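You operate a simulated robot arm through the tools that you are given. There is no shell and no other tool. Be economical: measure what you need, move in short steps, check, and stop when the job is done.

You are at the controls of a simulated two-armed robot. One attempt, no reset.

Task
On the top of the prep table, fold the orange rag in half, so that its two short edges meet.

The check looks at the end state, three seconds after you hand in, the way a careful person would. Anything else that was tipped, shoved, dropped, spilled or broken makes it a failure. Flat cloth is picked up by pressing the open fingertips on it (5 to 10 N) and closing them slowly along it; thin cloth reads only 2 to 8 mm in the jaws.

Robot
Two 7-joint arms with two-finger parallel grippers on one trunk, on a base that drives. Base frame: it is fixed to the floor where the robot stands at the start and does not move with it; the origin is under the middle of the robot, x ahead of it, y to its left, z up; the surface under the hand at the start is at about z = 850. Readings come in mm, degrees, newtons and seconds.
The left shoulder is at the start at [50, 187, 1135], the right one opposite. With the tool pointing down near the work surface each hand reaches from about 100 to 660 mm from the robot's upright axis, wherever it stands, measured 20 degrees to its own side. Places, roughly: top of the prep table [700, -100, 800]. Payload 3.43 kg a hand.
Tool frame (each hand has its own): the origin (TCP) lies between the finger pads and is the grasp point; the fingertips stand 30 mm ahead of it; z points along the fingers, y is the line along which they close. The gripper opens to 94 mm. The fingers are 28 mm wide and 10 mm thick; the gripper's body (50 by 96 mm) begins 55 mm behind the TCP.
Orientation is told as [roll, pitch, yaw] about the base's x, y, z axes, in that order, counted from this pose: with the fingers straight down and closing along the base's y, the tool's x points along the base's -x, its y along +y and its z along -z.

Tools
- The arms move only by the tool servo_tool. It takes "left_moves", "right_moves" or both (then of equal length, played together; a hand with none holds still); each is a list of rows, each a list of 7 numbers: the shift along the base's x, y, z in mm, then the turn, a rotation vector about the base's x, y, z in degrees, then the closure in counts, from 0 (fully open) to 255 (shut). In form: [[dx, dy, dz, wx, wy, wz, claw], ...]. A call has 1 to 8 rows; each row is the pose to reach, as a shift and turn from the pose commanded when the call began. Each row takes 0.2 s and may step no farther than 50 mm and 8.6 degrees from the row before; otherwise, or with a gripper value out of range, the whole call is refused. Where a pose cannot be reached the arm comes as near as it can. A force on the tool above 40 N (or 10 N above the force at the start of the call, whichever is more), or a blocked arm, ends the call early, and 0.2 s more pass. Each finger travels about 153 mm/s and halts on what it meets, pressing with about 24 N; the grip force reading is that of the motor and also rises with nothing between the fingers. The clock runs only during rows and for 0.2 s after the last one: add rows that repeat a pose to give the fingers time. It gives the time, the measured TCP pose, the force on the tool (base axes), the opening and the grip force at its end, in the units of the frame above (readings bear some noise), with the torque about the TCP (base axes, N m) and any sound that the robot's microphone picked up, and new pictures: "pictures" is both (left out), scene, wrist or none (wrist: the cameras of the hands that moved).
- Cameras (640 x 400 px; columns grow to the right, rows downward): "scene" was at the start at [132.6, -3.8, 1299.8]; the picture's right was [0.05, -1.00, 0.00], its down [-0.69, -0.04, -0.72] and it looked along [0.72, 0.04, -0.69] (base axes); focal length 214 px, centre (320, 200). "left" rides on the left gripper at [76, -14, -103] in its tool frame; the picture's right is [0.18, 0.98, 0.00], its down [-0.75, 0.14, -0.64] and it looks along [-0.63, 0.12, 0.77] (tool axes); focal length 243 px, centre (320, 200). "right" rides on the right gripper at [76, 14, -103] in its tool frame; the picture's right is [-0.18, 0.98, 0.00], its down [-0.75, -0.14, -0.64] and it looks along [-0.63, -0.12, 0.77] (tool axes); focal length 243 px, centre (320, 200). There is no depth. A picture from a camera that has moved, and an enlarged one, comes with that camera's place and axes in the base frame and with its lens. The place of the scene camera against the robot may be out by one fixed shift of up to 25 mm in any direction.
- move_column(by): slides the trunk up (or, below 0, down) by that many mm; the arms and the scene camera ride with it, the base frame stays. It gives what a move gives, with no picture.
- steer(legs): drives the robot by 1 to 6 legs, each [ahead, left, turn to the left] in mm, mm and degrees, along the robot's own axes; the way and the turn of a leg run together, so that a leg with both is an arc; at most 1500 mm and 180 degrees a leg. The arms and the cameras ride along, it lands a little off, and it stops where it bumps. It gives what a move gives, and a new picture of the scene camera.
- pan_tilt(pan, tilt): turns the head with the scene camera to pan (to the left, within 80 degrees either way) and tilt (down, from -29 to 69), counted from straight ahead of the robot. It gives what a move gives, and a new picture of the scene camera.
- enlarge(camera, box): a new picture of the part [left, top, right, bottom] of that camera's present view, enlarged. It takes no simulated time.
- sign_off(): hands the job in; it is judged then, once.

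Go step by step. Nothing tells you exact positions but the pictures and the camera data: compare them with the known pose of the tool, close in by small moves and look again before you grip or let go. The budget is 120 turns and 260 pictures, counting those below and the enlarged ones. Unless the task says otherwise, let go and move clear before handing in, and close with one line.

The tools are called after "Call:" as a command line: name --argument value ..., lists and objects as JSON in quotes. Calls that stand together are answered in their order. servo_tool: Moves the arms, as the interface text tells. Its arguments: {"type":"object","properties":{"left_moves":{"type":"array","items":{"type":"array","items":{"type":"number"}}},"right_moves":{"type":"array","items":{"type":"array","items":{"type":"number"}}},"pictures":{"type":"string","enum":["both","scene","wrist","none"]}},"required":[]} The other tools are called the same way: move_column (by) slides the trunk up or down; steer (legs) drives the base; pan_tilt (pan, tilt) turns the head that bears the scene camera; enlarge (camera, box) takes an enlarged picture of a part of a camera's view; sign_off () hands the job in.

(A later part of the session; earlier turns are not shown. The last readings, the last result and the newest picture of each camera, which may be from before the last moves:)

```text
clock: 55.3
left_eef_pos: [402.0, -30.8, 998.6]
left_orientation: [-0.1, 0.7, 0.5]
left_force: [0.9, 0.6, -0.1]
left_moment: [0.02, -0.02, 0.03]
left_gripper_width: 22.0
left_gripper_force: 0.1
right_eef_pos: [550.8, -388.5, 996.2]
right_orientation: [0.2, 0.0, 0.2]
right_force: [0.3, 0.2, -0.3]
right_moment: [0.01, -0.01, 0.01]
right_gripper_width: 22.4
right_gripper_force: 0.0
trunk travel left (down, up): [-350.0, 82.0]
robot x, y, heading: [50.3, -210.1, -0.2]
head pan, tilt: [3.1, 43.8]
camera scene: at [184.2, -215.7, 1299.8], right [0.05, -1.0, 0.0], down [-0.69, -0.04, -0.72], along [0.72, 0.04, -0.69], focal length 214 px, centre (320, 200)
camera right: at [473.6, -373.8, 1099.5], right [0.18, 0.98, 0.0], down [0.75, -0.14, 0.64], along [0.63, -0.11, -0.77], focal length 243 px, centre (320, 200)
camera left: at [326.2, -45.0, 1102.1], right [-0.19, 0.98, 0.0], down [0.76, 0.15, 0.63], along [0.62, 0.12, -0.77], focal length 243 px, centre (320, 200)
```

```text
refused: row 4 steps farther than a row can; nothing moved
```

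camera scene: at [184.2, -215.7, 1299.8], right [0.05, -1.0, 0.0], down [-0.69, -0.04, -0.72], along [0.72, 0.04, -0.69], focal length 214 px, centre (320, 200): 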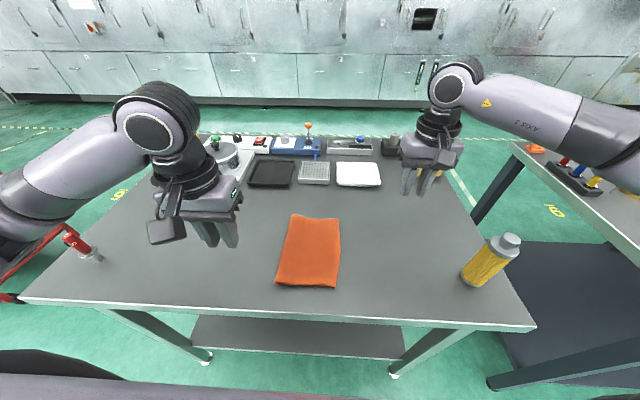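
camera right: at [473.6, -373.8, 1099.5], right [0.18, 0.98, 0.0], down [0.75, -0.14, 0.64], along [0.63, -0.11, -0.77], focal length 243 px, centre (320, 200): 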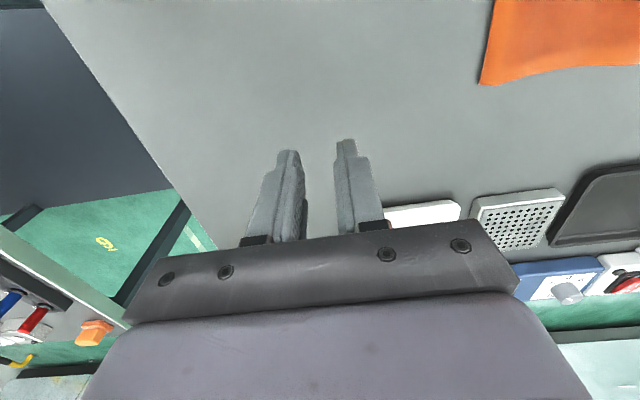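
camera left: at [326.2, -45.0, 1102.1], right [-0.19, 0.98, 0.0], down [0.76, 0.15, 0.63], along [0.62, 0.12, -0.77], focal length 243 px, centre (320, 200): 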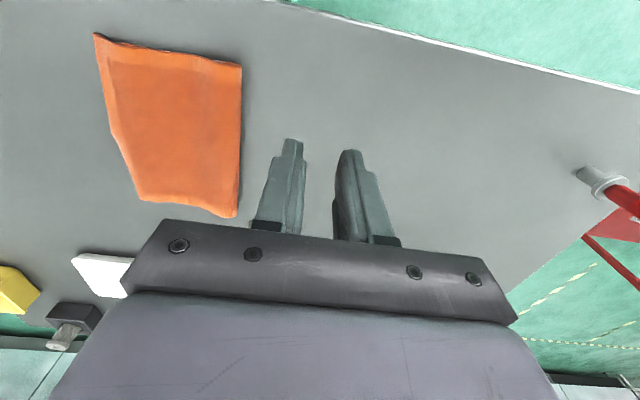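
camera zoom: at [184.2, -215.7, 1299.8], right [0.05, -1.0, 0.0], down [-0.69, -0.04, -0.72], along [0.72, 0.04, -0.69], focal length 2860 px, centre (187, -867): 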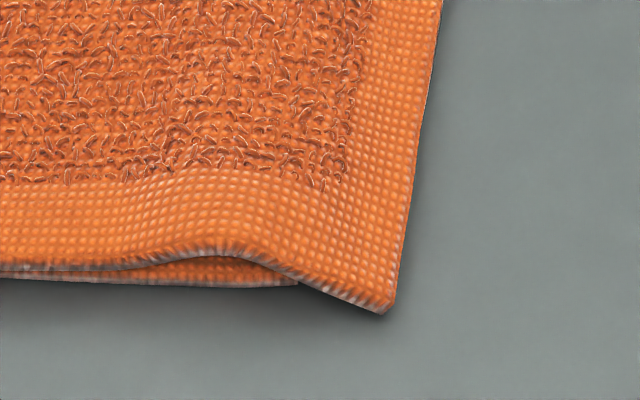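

Call:
servo_tool --left_moves '[[4, -40, 0, 0, 0, 0, 255], [8, -80, 0, 0, 0, 0, 255], [13, -110, -20, 0, 0, 0, 255], [13, -135, -45, 0, 0, 0, 255], [13, -144, -80, 0, 0, 0, 255], [13, -144, -98, 0, 0, 0, 255], [13, -144, -106, 0, 0, 0, 255], [13, -144, -109, 0, 0, 0, 255]]' --right_moves '[[0, 45, 0, 0, 0, 0, 255], [0, 93, 0, 0, 0, 0, 255], [-6, 138, -15, 0, 0, 0, 255], [-6, 178, -40, 0, 0, 0, 255], [-6, 205, -76, 0, 0, 0, 255], [-6, 210, -96, 0, 0, 0, 255], [-6, 210, -104, 0, 0, 0, 255], [-6, 210, -107, 0, 0, 0, 255]]' --pictures "wrist"

```text
clock: 56.5
left_eef_pos: [411.6, -173.7, 921.6]
left_orientation: [0.4, 0.9, 0.7]
left_force: [-0.6, -0.8, -0.3]
left_moment: [0.02, -0.08, -0.01]
left_gripper_width: 0.1
left_gripper_force: 23.9
right_eef_pos: [550.0, -191.4, 925.3]
right_orientation: [-0.3, -0.3, -0.5]
right_force: [1.7, -0.3, 0.0]
right_moment: [0.0, 0.03, -0.06]
right_gripper_width: 0.0
right_gripper_force: 23.4
trunk travel left (down, up): [-350.0, 82.0]
robot x, y, heading: [49.9, -209.7, -0.0]
head pan, tilt: [3.1, 43.8]
stopped in row 6 (right hand): the force on the tool passed its limit at 45 N (the readings are from after the stop); the commanded pose is now the measured one
camera right: at [472.8, -175.8, 1026.0], right [0.19, 0.98, -0.01], down [0.75, -0.14, 0.65], along [0.63, -0.13, -0.76], focal length 243 px, centre (320, 200)
camera left: at [336.6, -188.8, 1024.7], right [-0.2, 0.98, 0.01], down [0.76, 0.15, 0.63], along [0.62, 0.13, -0.78], focal length 243 px, centre (320, 200)
```

right: 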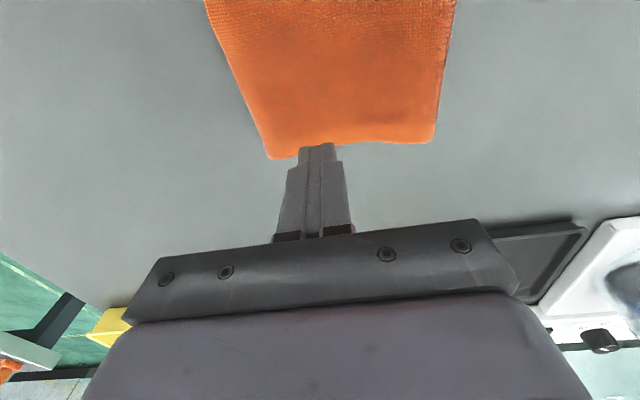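
left: 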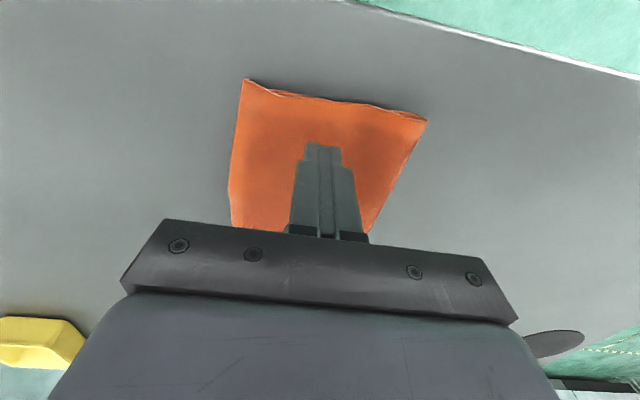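

The wrists brushed each other in mid-air at that spacing. I'll back the right hand off and use the left alone.

Call:
servo_tool --right_moves '[[10, -15, 10, 0, 0, 0, 255], [10, -50, 30, 0, 0, 0, 255], [10, -95, 50, 0, 0, 0, 255], [10, -140, 60, 0, 0, 0, 255], [10, -185, 60, 0, 0, 0, 255], [10, -225, 60, 0, 0, 0, 255]]' --pictures "none"

Call:
servo_tool --left_moves '[[6, 0, -15, 0, 0, 0, 255], [8, 0, -25, 0, 0, 0, 255], [8, 0, -31, 0, 0, 0, 255], [8, 0, -34, 0, 0, 0, 255], [8, 0, -36, 0, 0, 0, 255]]' --pictures "none"

```text
clock: 57.9
left_eef_pos: [410.4, -174.2, 920.9]
left_orientation: [0.5, 1.0, 0.7]
left_force: [0.5, 1.0, 0.2]
left_moment: [-0.03, -0.01, 0.0]
left_gripper_width: 0.0
left_gripper_force: 24.0
right_eef_pos: [558.7, -417.5, 985.0]
right_orientation: [-0.4, -0.3, -0.3]
right_force: [0.1, 0.4, 0.8]
right_moment: [-0.02, -0.01, 0.01]
right_gripper_width: 0.1
right_gripper_force: 24.4
trunk travel left (down, up): [-350.0, 82.0]
robot x, y, heading: [48.6, -210.1, 0.0]
head pan, tilt: [3.1, 43.8]
```

```text
clock: 59.1
left_eef_pos: [419.9, -173.9, 884.5]
left_orientation: [0.4, 0.7, 0.6]
left_force: [-0.2, 0.4, 9.9]
left_moment: [0.0, -0.03, 0.03]
left_gripper_width: 0.2
left_gripper_force: 24.4
right_eef_pos: [558.9, -416.2, 985.7]
right_orientation: [-0.3, -0.4, -0.3]
right_force: [-0.3, 0.6, 0.3]
right_moment: [-0.05, 0.02, -0.02]
right_gripper_width: 0.0
right_gripper_force: 24.2
trunk travel left (down, up): [-350.0, 82.0]
robot x, y, heading: [46.5, -210.3, 0.3]
head pan, tilt: [3.1, 43.8]
```

Pressing at about 10 N. Now I drag 18 mm toward the crease and look.

Call:
servo_tool --left_moves '[[0, 4, 0, 0, 0, 0, 255], [0, 8, 0, 0, 0, 0, 255], [0, 12, 0, 0, 0, 0, 255], [0, 16, 0, 0, 0, 0, 255], [0, 20, 0, 0, 0, 0, 255]]' --pictures "wrist"

Call:
enlarge --camera "scene" --box '[245, 195, 365, 295]'

```text
clock: 60.3
left_eef_pos: [418.9, -154.6, 885.7]
left_orientation: [0.5, 0.9, 0.6]
left_force: [0.0, -3.8, 13.0]
left_moment: [-0.12, -0.03, -0.01]
left_gripper_width: 0.2
left_gripper_force: 23.8
right_eef_pos: [559.5, -416.5, 985.6]
right_orientation: [-0.3, -0.5, -0.3]
right_force: [-0.2, -0.1, 0.1]
right_moment: [0.03, 0.0, -0.01]
right_gripper_width: 0.0
right_gripper_force: 23.8
trunk travel left (down, up): [-350.0, 82.0]
robot x, y, heading: [54.1, -213.1, -0.3]
head pan, tilt: [3.1, 43.8]
camera left: at [344.4, -169.4, 989.1], right [-0.19, 0.98, 0.01], down [0.76, 0.15, 0.63], along [0.62, 0.13, -0.78], focal length 243 px, centre (320, 200)
```

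left: 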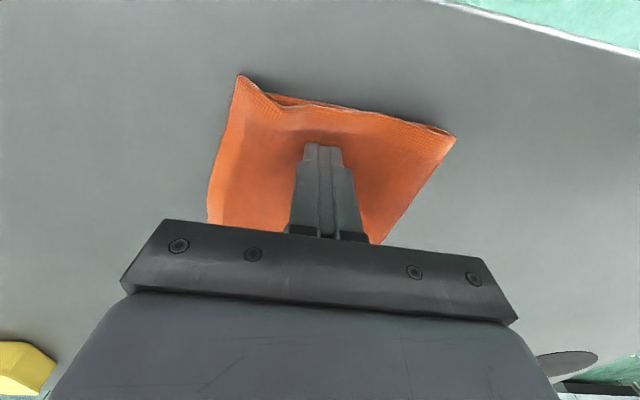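

```text
4.00 times, centred on (305, 245) of scene
camera zoom: at [183.5, -215.5, 1299.9], right [0.05, -1.0, 0.0], down [-0.69, -0.04, -0.72], along [0.72, 0.04, -0.69], focal length 858 px, centre (380, 20)
```

zoom: 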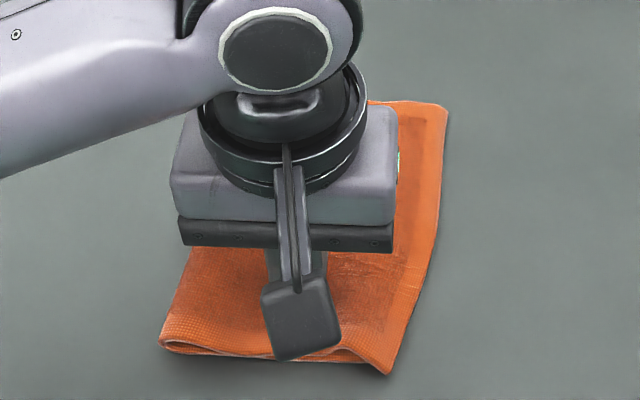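

The near end moved left, with the top edge moving about 28 mm and the crease about 20. I'll lift and inspect.

Call:
servo_tool --left_moves '[[0, 0, 20, 0, 0, 0, 255], [0, 0, 60, 0, 0, 0, 255], [0, 40, 90, 0, 0, 0, 255], [0, 80, 110, 0, 0, 0, 255], [0, 120, 115, 0, 0, 0, 255], [0, 140, 115, 0, 0, 0, 255]]' --pictures "wrist"

Call:
enlarge --camera "scene" --box '[245, 195, 365, 295]'

Call:
enlarge --camera "scene" --box '[300, 265, 340, 295]'

```text
clock: 61.7
left_eef_pos: [419.3, -14.9, 1001.3]
left_orientation: [0.4, 0.9, 0.6]
left_force: [0.2, -0.5, 0.1]
left_moment: [-0.01, 0.02, -0.03]
left_gripper_width: 0.0
left_gripper_force: 23.6
right_eef_pos: [558.7, -415.6, 985.7]
right_orientation: [-0.3, -0.3, -0.4]
right_force: [-0.3, -0.5, -0.3]
right_moment: [0.0, 0.0, 0.01]
right_gripper_width: 0.3
right_gripper_force: 24.3
trunk travel left (down, up): [-350.0, 82.0]
robot x, y, heading: [50.7, -211.3, -0.3]
head pan, tilt: [3.1, 43.8]
camera left: at [344.4, -30.1, 1104.3], right [-0.19, 0.98, 0.01], down [0.76, 0.14, 0.63], along [0.62, 0.13, -0.78], focal length 243 px, centre (320, 200)
```

left: 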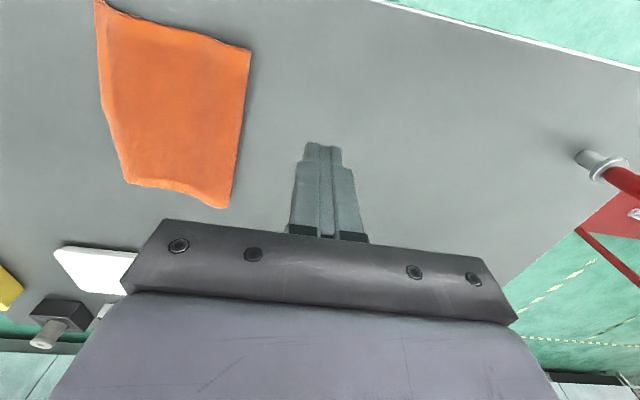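

```text
4.00 times, centred on (305, 245) of scene
camera zoom: at [184.2, -214.9, 1299.8], right [0.05, -1.0, 0.0], down [-0.69, -0.04, -0.72], along [0.72, 0.04, -0.69], focal length 858 px, centre (380, 20)
```

zoom: 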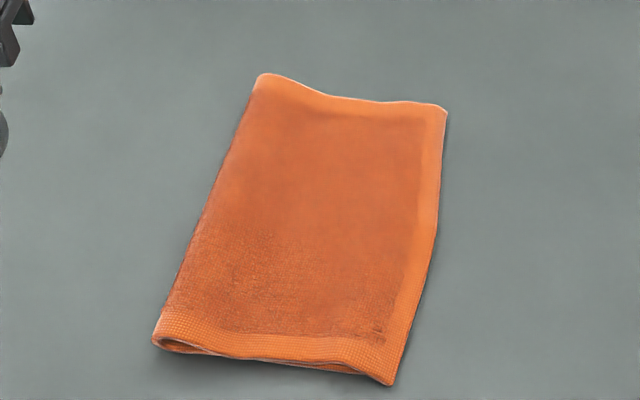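

```text
13.33 times, centred on (320, 280) of scene
camera zoom: at [184.2, -214.9, 1299.8], right [0.05, -1.0, 0.0], down [-0.69, -0.04, -0.72], along [0.72, 0.04, -0.69], focal length 2860 px, centre (320, -867)
```

zoom: 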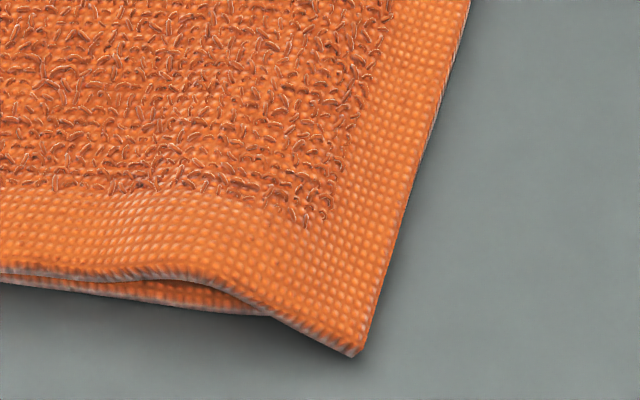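

Pressing moves both layers together, and the remaining mismatch is about 14 mm at the near end. I'll check the far end with the right wrist camera before deciding.

Call:
servo_tool --right_moves '[[5, 40, 0, 0, 0, 0, 200], [10, 80, 0, 0, 0, 0, 200], [15, 110, 0, 4, 0, 0, 200], [15, 120, 0, 12, 0, 0, 200], [15, 120, 0, 20, 0, 0, 200], [15, 120, -20, 28, 0, 0, 200], [15, 120, -30, 36, 0, 0, 200]]' --pictures "wrist"

Call:
enlarge --camera "right" --box '[180, 0, 420, 150]'

```text
clock: 63.3
left_eef_pos: [420.0, -15.2, 1000.3]
left_orientation: [0.5, 1.0, 0.5]
left_force: [0.8, -1.2, -0.2]
left_moment: [0.0, -0.01, 0.01]
left_gripper_width: 0.0
left_gripper_force: 23.6
right_eef_pos: [575.2, -297.3, 954.2]
right_orientation: [35.9, -0.1, -0.4]
right_force: [0.0, 0.3, -0.2]
right_moment: [0.0, 0.05, 0.0]
right_gripper_width: 20.0
right_gripper_force: 0.1
trunk travel left (down, up): [-350.0, 82.0]
robot x, y, heading: [55.9, -211.1, -0.2]
head pan, tilt: [3.1, 43.8]
camera right: at [498.8, -344.5, 1045.2], right [0.19, 0.8, 0.57], down [0.75, -0.5, 0.44], along [0.64, 0.35, -0.69], focal length 243 px, centre (320, 200)
```

right: 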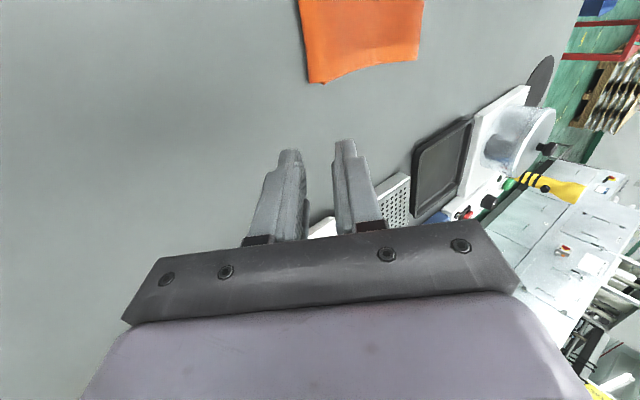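

```text
2.67 times, centred on (300, 75) of right
camera zoom: at [498.8, -344.5, 1045.2], right [0.19, 0.8, 0.57], down [0.75, -0.5, 0.44], along [0.64, 0.35, -0.69], focal length 647 px, centre (373, 533)
```

zoom: 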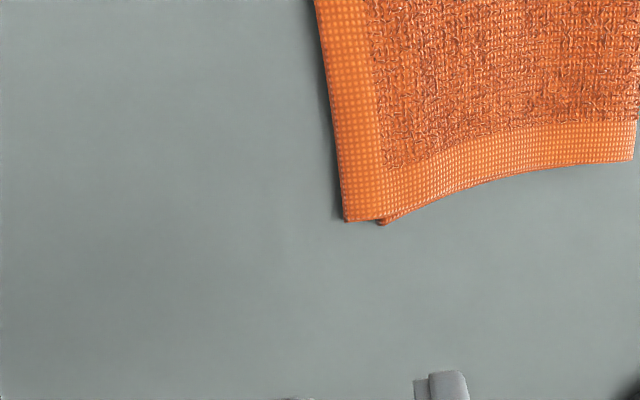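

The far end is also about 15 mm off, evenly along the edge. I'll do one clean re-lay: grip both top corners, lift the top half to vertical so the crease re-forms at mid-cloth, and lay it down along the arc. First I drive 35 mm left for reach and get above the corners.

Call:
steer --legs '[[0, 35, 0]]'

Call:
servo_tool --left_moves '[[0, -40, 0, 0, 0, 0, 195], [0, -80, 0, 0, 0, 0, 195], [-5, -120, 0, 0, 0, 0, 195], [-10, -155, -10, 0, 0, 0, 195], [-18, -190, -25, 0, 0, 0, 195], [-18, -211, -45, 0, 0, 0, 195], [-18, -211, -50, 0, 0, 0, 195]]' --right_moves '[[0, -5, 0, -8, 0, 0, 195], [0, -5, 0, -16, 0, 0, 195], [-5, 0, 0, -24, 0, 0, 195], [-15, 10, 0, -32, 0, 0, 195], [-22, 30, 0, -36, 0, 0, 195], [-26, 49, 0, -36, 0, 0, 195], [-26, 49, 0, -36, 0, 0, 195]]'

```text
clock: 64.3
left_eef_pos: [418.5, 19.9, 999.5]
left_orientation: [0.4, 1.0, 0.7]
left_force: [-0.3, 0.7, 0.9]
left_moment: [-0.01, 0.01, -0.01]
left_gripper_width: 0.2
left_gripper_force: 23.7
right_eef_pos: [576.0, -262.4, 953.8]
right_orientation: [35.6, -0.1, -0.4]
right_force: [-0.4, 0.5, 0.4]
right_moment: [-0.01, 0.0, -0.01]
right_gripper_width: 20.4
right_gripper_force: 0.0
trunk travel left (down, up): [-350.0, 82.0]
robot x, y, heading: [51.0, -179.6, -0.1]
head pan, tilt: [3.1, 43.8]
camera scene: at [184.3, -179.5, 1299.8], right [0.05, -1.0, 0.0], down [-0.69, -0.04, -0.72], along [0.72, 0.04, -0.69], focal length 214 px, centre (320, 200)
```

scene: 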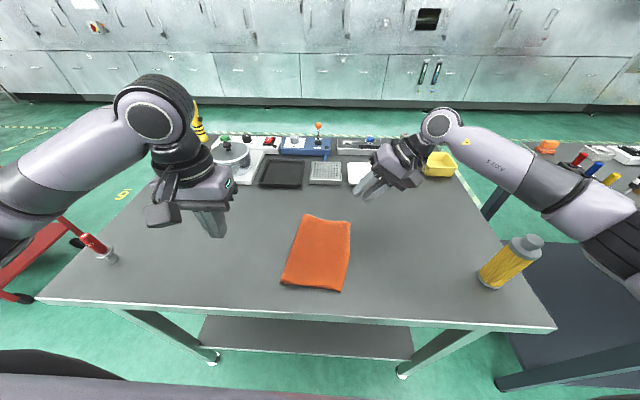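

```text
clock: 65.9
left_eef_pos: [402.4, -190.9, 950.9]
left_orientation: [0.4, 0.8, 0.6]
left_force: [-0.2, -0.7, -0.4]
left_moment: [-0.02, 0.04, 0.02]
left_gripper_width: 22.1
left_gripper_force: 0.1
right_eef_pos: [549.5, -214.0, 954.1]
right_orientation: [-0.4, -0.4, -0.3]
right_force: [0.6, 0.9, -0.2]
right_moment: [0.02, 0.02, 0.0]
right_gripper_width: 22.3
right_gripper_force: 0.1
trunk travel left (down, up): [-350.0, 82.0]
robot x, y, heading: [54.2, -175.3, 0.1]
head pan, tilt: [3.1, 43.8]
camera scene: at [184.3, -179.9, 1299.8], right [0.05, -1.0, 0.0], down [-0.69, -0.04, -0.72], along [0.72, 0.04, -0.69], focal length 214 px, centre (320, 200)
camera right: at [473.1, -197.2, 1055.7], right [0.19, 0.98, -0.01], down [0.75, -0.14, 0.65], along [0.63, -0.13, -0.76], focal length 243 px, centre (320, 200)
camera left: at [327.1, -206.5, 1054.1], right [-0.2, 0.98, 0.01], down [0.76, 0.15, 0.63], along [0.62, 0.13, -0.78], focal length 243 px, centre (320, 200)
```

scene: 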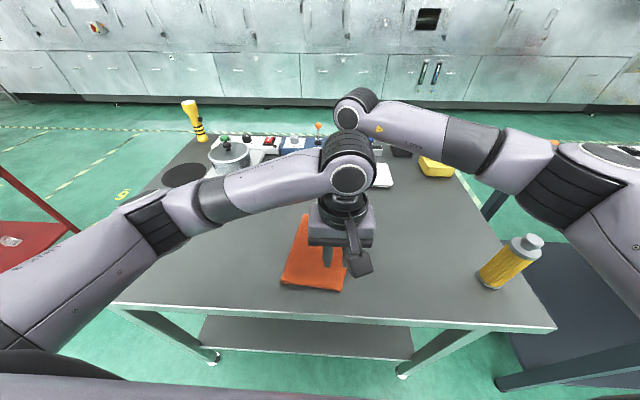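
right: 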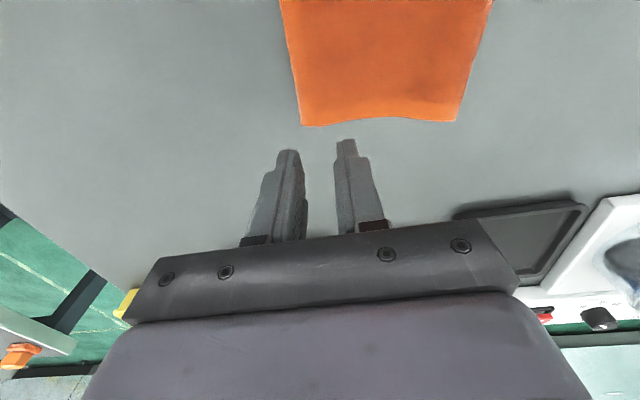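
left: 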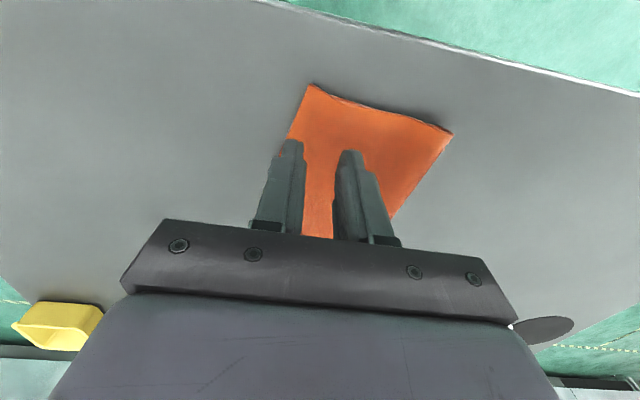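

Refined: the near top edge is at y≈−209 and the far one at y≈−230. I'll adjust and lower to contact.

Call:
servo_tool --left_moves '[[-6, -6, -15, 0, 0, 0, 195], [-6, -6, -35, 0, 0, 0, 195], [-6, -6, -52, 0, 0, 0, 195], [-6, -6, -59, 0, 0, 0, 195], [-6, -6, -63, 0, 0, 0, 195], [-6, -6, -65.5, 0, 0, 0, 195]]' --right_moves '[[-8, -4, -15, 0, 0, 0, 195], [-8, -4, -35, 0, 0, 0, 195], [-8, -4, -54, 0, 0, 0, 195], [-8, -4, -62, 0, 0, 0, 195], [-8, -4, -66, 0, 0, 0, 195], [-8, -4, -68.5, 0, 0, 0, 195]]' --pictures "wrist"

```text
clock: 67.3
left_eef_pos: [395.3, -197.0, 885.7]
left_orientation: [0.3, 0.9, 0.7]
left_force: [-1.6, 0.4, 6.0]
left_moment: [0.11, -0.02, 0.0]
left_gripper_width: 22.3
left_gripper_force: 0.0
right_eef_pos: [540.8, -217.7, 886.2]
right_orientation: [-0.3, -0.3, -0.3]
right_force: [-1.3, 0.5, 2.6]
right_moment: [0.08, 0.03, 0.01]
right_gripper_width: 22.5
right_gripper_force: 0.2
trunk travel left (down, up): [-350.0, 82.0]
robot x, y, heading: [52.4, -178.7, -0.0]
head pan, tilt: [3.1, 43.8]
camera right: at [464.4, -201.5, 988.3], right [0.19, 0.98, -0.01], down [0.75, -0.14, 0.65], along [0.64, -0.13, -0.76], focal length 243 px, centre (320, 200)
camera left: at [320.0, -212.7, 989.5], right [-0.2, 0.98, 0.01], down [0.76, 0.15, 0.63], along [0.62, 0.13, -0.78], focal length 243 px, centre (320, 200)
```

right: 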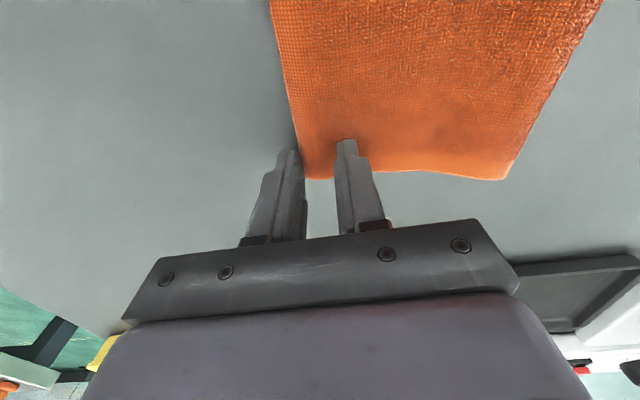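
left: 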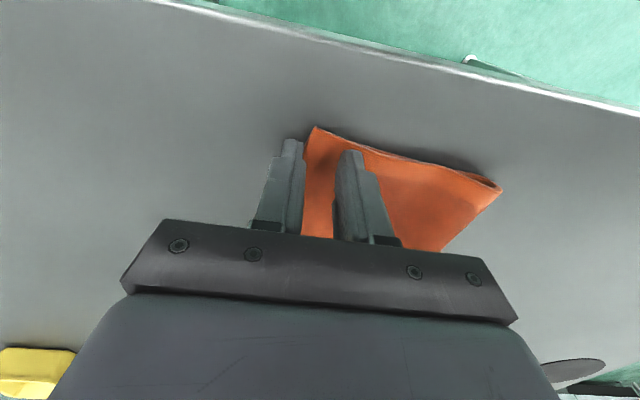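

Good contact on both hands. I close slowly and begin the lift.

Call:
servo_tool --left_moves '[[0, 0, -0.5, 0, 0, 0, 203], [0, 0, -0.7, 0, 0, 0, 211], [0, 0, -0.7, 0, 0, 0, 219], [0, 0, -0.7, 0, 0, 0, 228], [0, 0, -0.7, 0, 0, 0, 240], [0, 0, -0.7, 0, 0, 0, 255], [0, 0, -0.7, 0, 0, 0, 255], [0, 3, 15, 0, 0, 0, 255]]' --right_moves '[[0, 0, -1, 0, 0, 0, 203], [0, 0, -1.3, 0, 0, 0, 211], [0, 0, -1.3, 0, 0, 0, 219], [0, 0, -1.3, 0, 0, 0, 228], [0, 0, -1.3, 0, 0, 0, 240], [0, 0, -1.3, 0, 0, 0, 255], [0, 0, -1.3, 0, 0, 0, 255], [0, 3, 15, 0, 0, 0, 255]]' --pictures "none"

Call:
servo_tool --left_moves '[[0, 10, 15, 0, 0, 0, 255], [0, 22, 30, 0, 0, 0, 255], [0, 36, 44, 0, 0, 0, 255], [0, 54, 55, 0, 0, 0, 255], [0, 74, 62, 0, 0, 0, 255], [0, 94, 66, 0, 0, 0, 255], [0, 110, 67, 0, 0, 0, 255], [0, 110, 67, 0, 0, 0, 255]]' --right_moves '[[0, 10, 15, 0, 0, 0, 255], [0, 22, 30, 0, 0, 0, 255], [0, 36, 44, 0, 0, 0, 255], [0, 54, 55, 0, 0, 0, 255], [0, 74, 62, 0, 0, 0, 255], [0, 94, 66, 0, 0, 0, 255], [0, 110, 67, 0, 0, 0, 255], [0, 110, 67, 0, 0, 0, 255]]'

```text
clock: 69.1
left_eef_pos: [395.7, -194.1, 897.5]
left_orientation: [0.5, 1.1, 0.7]
left_force: [0.2, -0.2, -0.4]
left_moment: [0.0, 0.0, -0.01]
left_gripper_width: 3.4
left_gripper_force: 24.5
right_eef_pos: [540.5, -213.8, 898.6]
right_orientation: [-0.5, -0.2, -0.3]
right_force: [-0.7, 0.6, 0.4]
right_moment: [0.03, 0.0, 0.03]
right_gripper_width: 3.9
right_gripper_force: 24.0
trunk travel left (down, up): [-350.0, 82.0]
robot x, y, heading: [50.9, -177.7, 0.0]
head pan, tilt: [3.1, 43.8]
```

```text
clock: 70.9
left_eef_pos: [395.0, -85.5, 965.9]
left_orientation: [0.4, 1.1, 0.7]
left_force: [1.2, -0.5, 0.0]
left_moment: [0.0, -0.02, 0.0]
left_gripper_width: 3.2
left_gripper_force: 23.4
right_eef_pos: [542.6, -102.9, 968.5]
right_orientation: [-0.4, -0.3, -0.2]
right_force: [-1.3, 0.7, 0.1]
right_moment: [0.04, 0.03, -0.05]
right_gripper_width: 4.1
right_gripper_force: 24.0
trunk travel left (down, up): [-350.0, 82.0]
robot x, y, heading: [51.6, -174.6, 0.2]
head pan, tilt: [3.1, 43.8]
camera scene: at [184.3, -180.0, 1299.8], right [0.05, -1.0, 0.0], down [-0.69, -0.04, -0.72], along [0.72, 0.04, -0.69], focal length 214 px, centre (320, 200)
camera right: at [466.1, -88.0, 1069.7], right [0.19, 0.98, -0.01], down [0.75, -0.14, 0.65], along [0.63, -0.13, -0.76], focal length 243 px, centre (320, 200)
camera left: at [320.5, -99.2, 1070.1], right [-0.2, 0.98, 0.01], down [0.76, 0.15, 0.63], along [0.62, 0.13, -0.78], focal length 243 px, centre (320, 200)
```

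scene: 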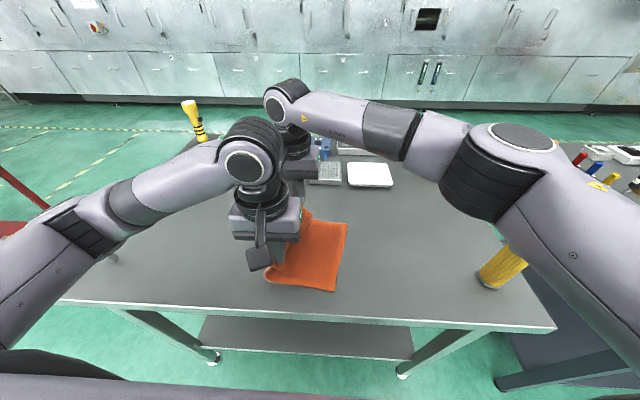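
right: 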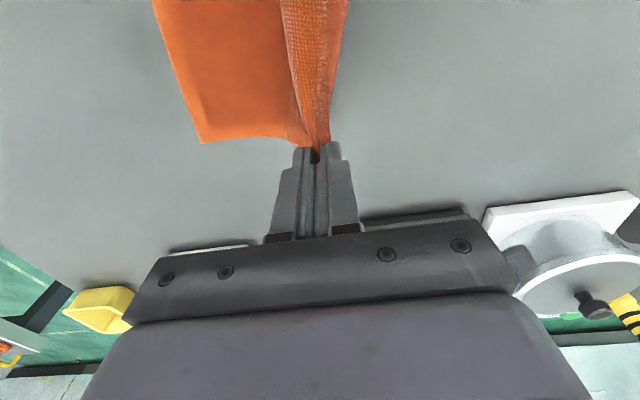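
left: 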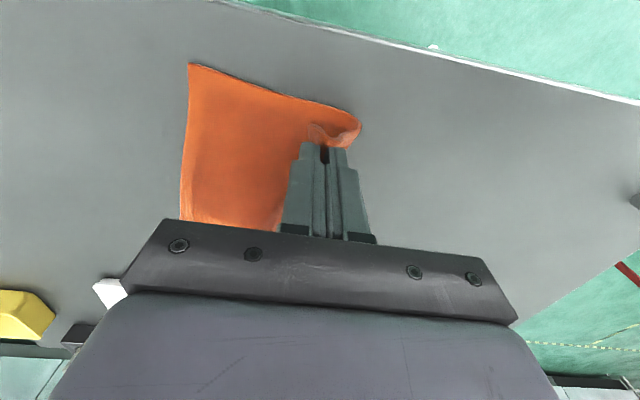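

The lower layer's right edge now runs from (379,−192) to (553,−228), and the top half is nearly vertical. I'll raise it to fully vertical above mid-cloth, then lay it down along a circle that ends at the matched edge.

Call:
servo_tool --left_moves '[[10, 5, 8, 0, 0, 0, 255], [20, 9, 15, 0, 0, 0, 255], [16, -16, 11.5, 0, 0, 0, 255], [12, -40, 1.5, 0, 0, 0, 255], [9, -61, -15, 0, 0, 0, 255], [7, -76, -36, 0, 0, 0, 255], [6, -87, -60, 0, 0, 0, 255], [6, -89, -72, 0, 0, 0, 255]]' --right_moves '[[8, -1, 7, 0, 0, 0, 255], [15, -2, 13, 0, 0, 0, 255], [11, -27, 9.5, 0, 0, 0, 255], [8, -51, -0.5, 0, 0, 0, 255], [5, -72, -17, 0, 0, 0, 255], [3, -87, -38, 0, 0, 0, 255], [2, -98, -62, 0, 0, 0, 255], [2, -100, -74, 0, 0, 0, 255]]'

```text
clock: 72.7
left_eef_pos: [401.7, -173.0, 896.0]
left_orientation: [0.4, 0.8, 0.6]
left_force: [0.2, 0.1, 0.5]
left_moment: [0.01, -0.03, -0.01]
left_gripper_width: 3.3
left_gripper_force: 23.8
right_eef_pos: [544.0, -203.0, 894.0]
right_orientation: [-0.4, -0.3, -0.4]
right_force: [-1.3, 1.0, 0.1]
right_moment: [0.02, 0.04, 0.0]
right_gripper_width: 4.1
right_gripper_force: 23.8
trunk travel left (down, up): [-350.0, 82.0]
robot x, y, heading: [52.9, -172.7, 0.1]
head pan, tilt: [3.1, 43.8]
camera scene: at [184.3, -179.9, 1299.8], right [0.05, -1.0, 0.0], down [-0.69, -0.04, -0.72], along [0.72, 0.04, -0.69], focal length 214 px, centre (320, 200)
camera right: at [467.4, -187.6, 996.1], right [0.19, 0.98, -0.01], down [0.75, -0.14, 0.65], along [0.63, -0.13, -0.76], focal length 243 px, centre (320, 200)
camera left: at [326.9, -188.2, 998.7], right [-0.2, 0.98, 0.01], down [0.76, 0.15, 0.63], along [0.62, 0.13, -0.78], focal length 243 px, centre (320, 200)
```

scene: 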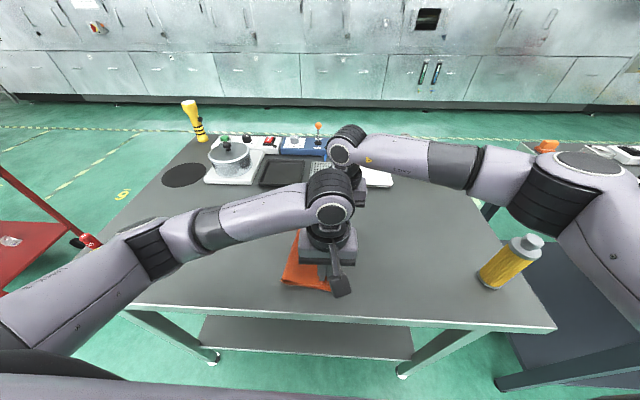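
right: 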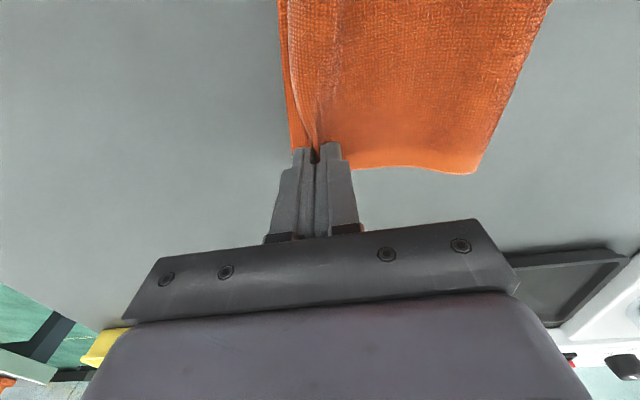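
left: 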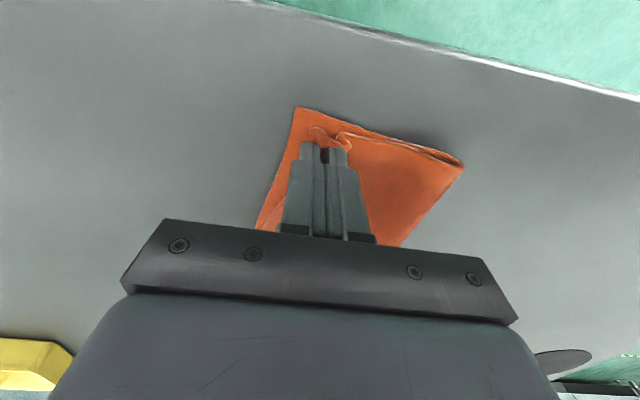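

This looks well placed. I nudge the right hand back 6 mm and the left 2 mm to allow for the pinch opening, lower, release slowly and lift.

Call:
servo_tool --left_moves '[[0, 2, -4, 0, 0, 0, 255], [0, 2, -8, 0, 0, 0, 255], [0, 2, -8, 0, 0, 0, 245], [0, 2, -8, 0, 0, 0, 235], [0, 2, -7, 0, 0, 0, 222], [0, 2, -2, 0, 0, 0, 205], [0, 2, 18, 0, 0, 0, 195], [0, 2, 55, 0, 0, 0, 195]]' --right_moves '[[0, 6, -3, 0, 0, 0, 255], [0, 6, -6, 0, 0, 0, 255], [0, 6, -6, 0, 0, 0, 245], [0, 6, -6, 0, 0, 0, 235], [0, 6, -5, 0, 0, 0, 222], [0, 6, 0, 0, 0, 0, 205], [0, 6, 20, 0, 0, 0, 195], [0, 6, 57, 0, 0, 0, 195]]' --pictures "wrist"

Call:
servo_tool --left_moves '[[0, 0, 30, 0, 0, 0, 195], [0, 30, 50, 0, 0, 0, 195], [0, 70, 50, 0, 0, 0, 195], [0, 110, 50, 0, 0, 0, 195], [0, 150, 50, 0, 0, 0, 195], [0, 180, 50, 0, 0, 0, 195]]' --right_moves '[[0, 0, 30, 0, 0, 0, 195], [0, -30, 50, 0, 0, 0, 195], [0, -65, 50, 8, 0, 0, 195], [15, -85, 40, 16, 0, 0, 195], [30, -85, 20, 24, 0, 0, 195], [30, -85, 10, 32, 0, 0, 195]]'

Call:
enlarge --camera "scene" --box '[255, 195, 375, 295]'

Call:
enlarge --camera "right" --box '[180, 0, 420, 150]'

Call:
enlarge --camera "scene" --box '[320, 265, 360, 295]'

```text
clock: 74.5
left_eef_pos: [401.0, -171.3, 949.6]
left_orientation: [0.4, 0.9, 0.7]
left_force: [0.2, 0.4, -0.4]
left_moment: [-0.02, -0.03, -0.01]
left_gripper_width: 21.9
left_gripper_force: 0.1
right_eef_pos: [540.2, -197.8, 949.9]
right_orientation: [-0.4, -0.4, -0.3]
right_force: [0.1, 0.2, 1.0]
right_moment: [0.02, -0.01, 0.03]
right_gripper_width: 22.0
right_gripper_force: 0.0
trunk travel left (down, up): [-350.0, 82.0]
robot x, y, heading: [54.2, -174.8, -0.0]
head pan, tilt: [3.1, 43.8]
camera right: at [463.9, -181.4, 1052.2], right [0.19, 0.98, -0.01], down [0.75, -0.14, 0.65], along [0.63, -0.13, -0.76], focal length 243 px, centre (320, 200)
camera left: at [325.5, -186.1, 1053.5], right [-0.2, 0.98, 0.01], down [0.76, 0.15, 0.63], along [0.62, 0.13, -0.78], focal length 243 px, centre (320, 200)
```

right: 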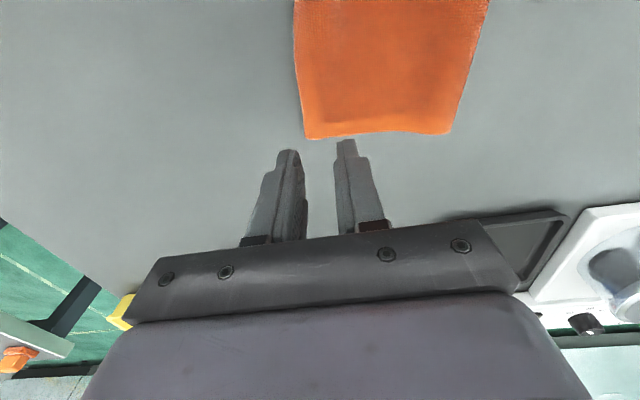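
left: 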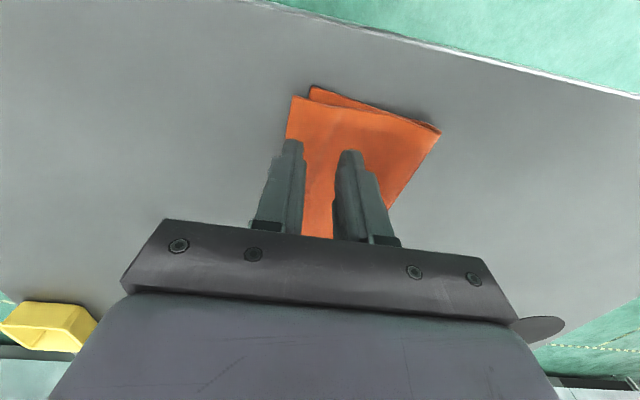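

```text
clock: 75.9
left_eef_pos: [402.1, 10.0, 1000.5]
left_orientation: [0.4, 1.0, 0.7]
left_force: [-0.1, 0.7, -0.1]
left_moment: [0.02, 0.0, -0.01]
left_gripper_width: 22.1
left_gripper_force: 0.0
right_eef_pos: [572.4, -284.3, 960.9]
right_orientation: [31.7, -0.1, -0.4]
right_force: [0.2, -0.1, -0.7]
right_moment: [-0.03, 0.0, 0.0]
right_gripper_width: 22.3
right_gripper_force: 0.1
trunk travel left (down, up): [-350.0, 82.0]
robot x, y, heading: [53.9, -174.1, -0.0]
head pan, tilt: [3.1, 43.8]
camera scene: at [184.2, -179.9, 1299.8], right [0.05, -1.0, 0.0], down [-0.69, -0.04, -0.72], along [0.72, 0.04, -0.69], focal length 214 px, centre (320, 200)
camera right: at [496.3, -324.5, 1054.3], right [0.19, 0.83, 0.52], down [0.75, -0.46, 0.47], along [0.64, 0.3, -0.71], focal length 243 px, centre (320, 200)
camera left: at [326.8, -5.0, 1104.4], right [-0.2, 0.98, 0.01], down [0.76, 0.15, 0.63], along [0.62, 0.13, -0.78], focal length 243 px, centre (320, 200)
```

scene: 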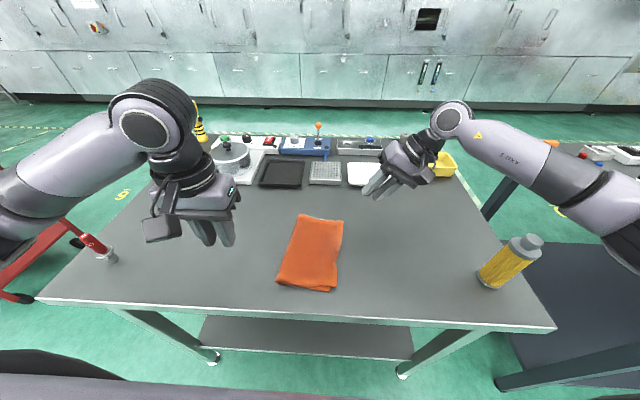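
right: 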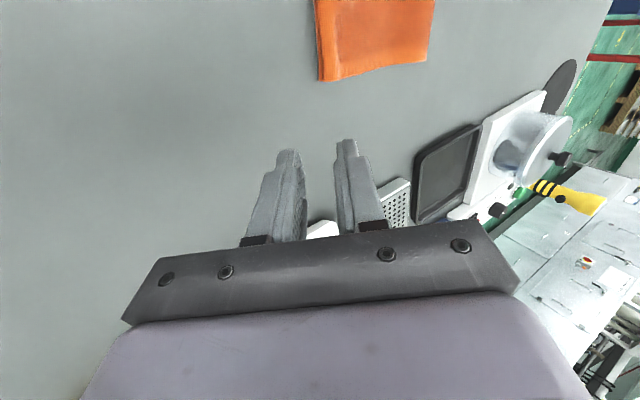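
left: 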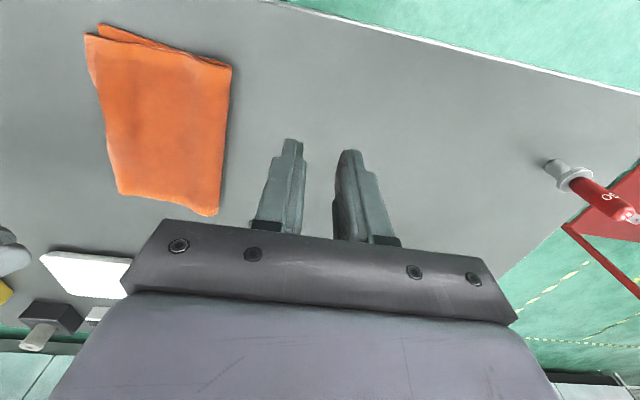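

```text
4.00 times, centred on (315, 245) of scene
camera zoom: at [184.2, -179.9, 1299.8], right [0.05, -1.0, 0.0], down [-0.69, -0.04, -0.72], along [0.72, 0.04, -0.69], focal length 858 px, centre (340, 20)
```

zoom: 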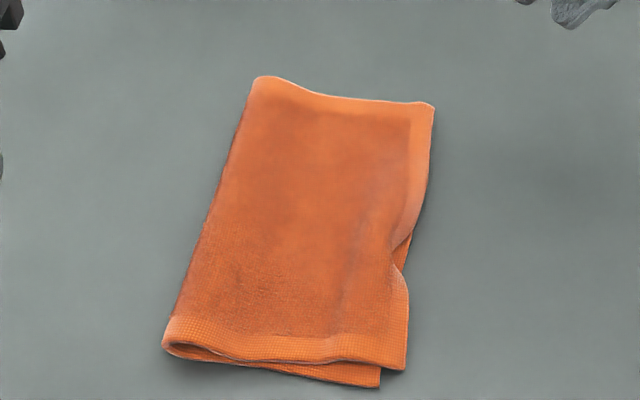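

```text
2.67 times, centred on (300, 75) of right
camera zoom: at [496.3, -324.5, 1054.3], right [0.19, 0.83, 0.52], down [0.75, -0.46, 0.47], along [0.64, 0.3, -0.71], focal length 647 px, centre (373, 533)
```

zoom: 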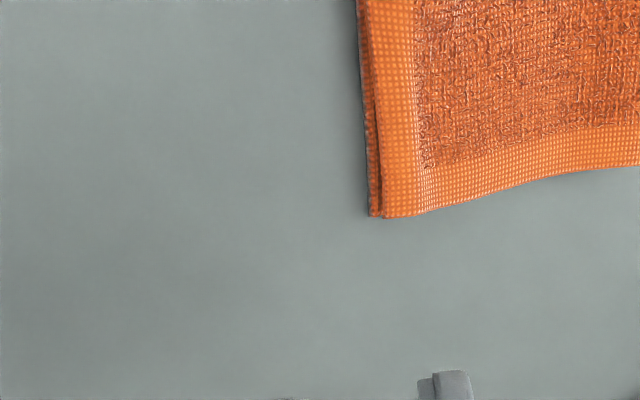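

```text
13.33 times, centred on (340, 280) of scene
camera zoom: at [184.2, -179.9, 1299.8], right [0.05, -1.0, 0.0], down [-0.69, -0.04, -0.72], along [0.72, 0.04, -0.69], focal length 2860 px, centre (53, -867)
```

zoom: 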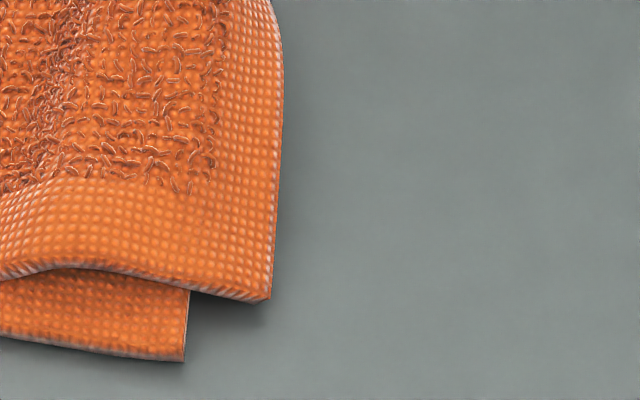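

The far corner now matches within about 4 mm. Only the near corner is off, with the top corner at (386,−194) and the lower one at (377,−181). I'll re-lay just that corner with the left hand.

Call:
servo_tool --left_moves '[[0, -45, 0, 0, 0, 0, 195], [0, -90, 0, 0, 0, 0, 195], [0, -135, -10, 0, 0, 0, 195], [0, -170, -30, 0, 0, 0, 195], [0, -190, -60, 0, 0, 0, 195], [0, -192, -95, 0, 0, 0, 195], [0, -192, -110, 0, 0, 0, 195], [0, -192, -114, 0, 0, 0, 195]]' --pictures "wrist"

```text
clock: 77.7
left_eef_pos: [400.8, -182.9, 887.0]
left_orientation: [0.3, 0.9, 0.7]
left_force: [-1.0, -0.7, 4.1]
left_moment: [0.03, 0.03, 0.02]
left_gripper_width: 21.7
left_gripper_force: 0.0
right_eef_pos: [572.2, -283.4, 960.2]
right_orientation: [31.6, -0.1, -0.5]
right_force: [0.5, 0.2, 1.0]
right_moment: [0.02, 0.01, 0.02]
right_gripper_width: 21.9
right_gripper_force: 0.0
trunk travel left (down, up): [-350.0, 82.0]
robot x, y, heading: [49.2, -178.5, -0.1]
head pan, tilt: [3.1, 43.8]
camera left: at [325.9, -198.2, 990.3], right [-0.2, 0.98, 0.01], down [0.76, 0.15, 0.63], along [0.62, 0.13, -0.78], focal length 243 px, centre (320, 200)
```

left: 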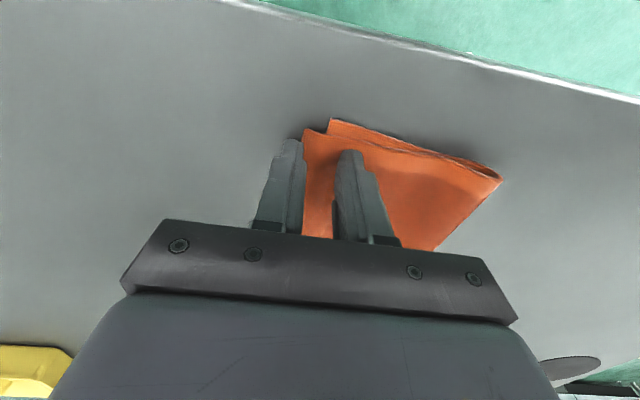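

In position with light contact. I close slowly and lift.

Call:
servo_tool --left_moves '[[0, 0, -1.2, 0, 0, 0, 203], [0, 0, -1.5, 0, 0, 0, 211], [0, 0, -1.7, 0, 0, 0, 219], [0, 0, -1.7, 0, 0, 0, 228], [0, 0, -1.7, 0, 0, 0, 240], [0, 0, -1.7, 0, 0, 0, 255], [0, 0, -1.7, 0, 0, 0, 255], [0, 3, 12, 0, 0, 0, 255]]' --pictures "none"

Call:
servo_tool --left_moves '[[-2, 10, 14, 0, 0, 0, 255], [-4, 22, 28, 0, 0, 0, 255], [-6, 38, 40, 0, 0, 0, 255], [-8, 56, 46, 0, 0, 0, 255], [-10, 60, 44, 0, 0, 0, 255], [-10, 48, 34, 0, 0, 0, 255], [-10, 34, 18, 0, 0, 0, 255], [-10, 22, 2, 0, 0, 0, 255]]' --pictures "wrist"

```text
clock: 79.5
left_eef_pos: [400.1, -179.0, 895.2]
left_orientation: [0.5, 1.0, 0.8]
left_force: [0.0, 1.1, 0.0]
left_moment: [0.0, 0.0, 0.03]
left_gripper_width: 4.2
left_gripper_force: 24.0
right_eef_pos: [572.3, -282.5, 959.4]
right_orientation: [31.6, -0.1, -0.5]
right_force: [-0.8, -1.0, -0.2]
right_moment: [0.0, -0.02, -0.01]
right_gripper_width: 22.0
right_gripper_force: 0.0
trunk travel left (down, up): [-350.0, 82.0]
robot x, y, heading: [48.5, -172.9, -0.0]
head pan, tilt: [3.1, 43.8]
```

```text
clock: 81.3
left_eef_pos: [392.5, -157.6, 900.3]
left_orientation: [0.4, 0.9, 0.6]
left_force: [-0.6, -0.4, 0.3]
left_moment: [0.0, 0.02, 0.01]
left_gripper_width: 4.1
left_gripper_force: 23.8
right_eef_pos: [573.5, -285.4, 960.7]
right_orientation: [31.7, -0.1, -0.4]
right_force: [0.3, 0.6, -0.2]
right_moment: [0.0, -0.03, -0.01]
right_gripper_width: 22.0
right_gripper_force: 0.1
trunk travel left (down, up): [-350.0, 82.0]
robot x, y, heading: [50.9, -174.2, -0.2]
head pan, tilt: [3.1, 43.8]
camera left: at [316.2, -173.8, 1004.0], right [-0.2, 0.98, 0.01], down [0.76, 0.15, 0.63], along [0.62, 0.13, -0.78], focal length 243 px, centre (320, 200)
```

left: 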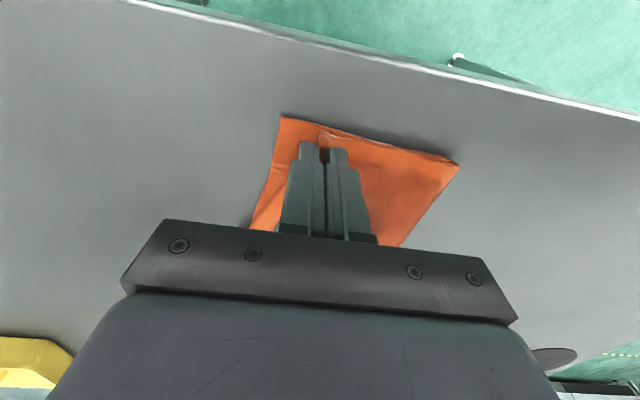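

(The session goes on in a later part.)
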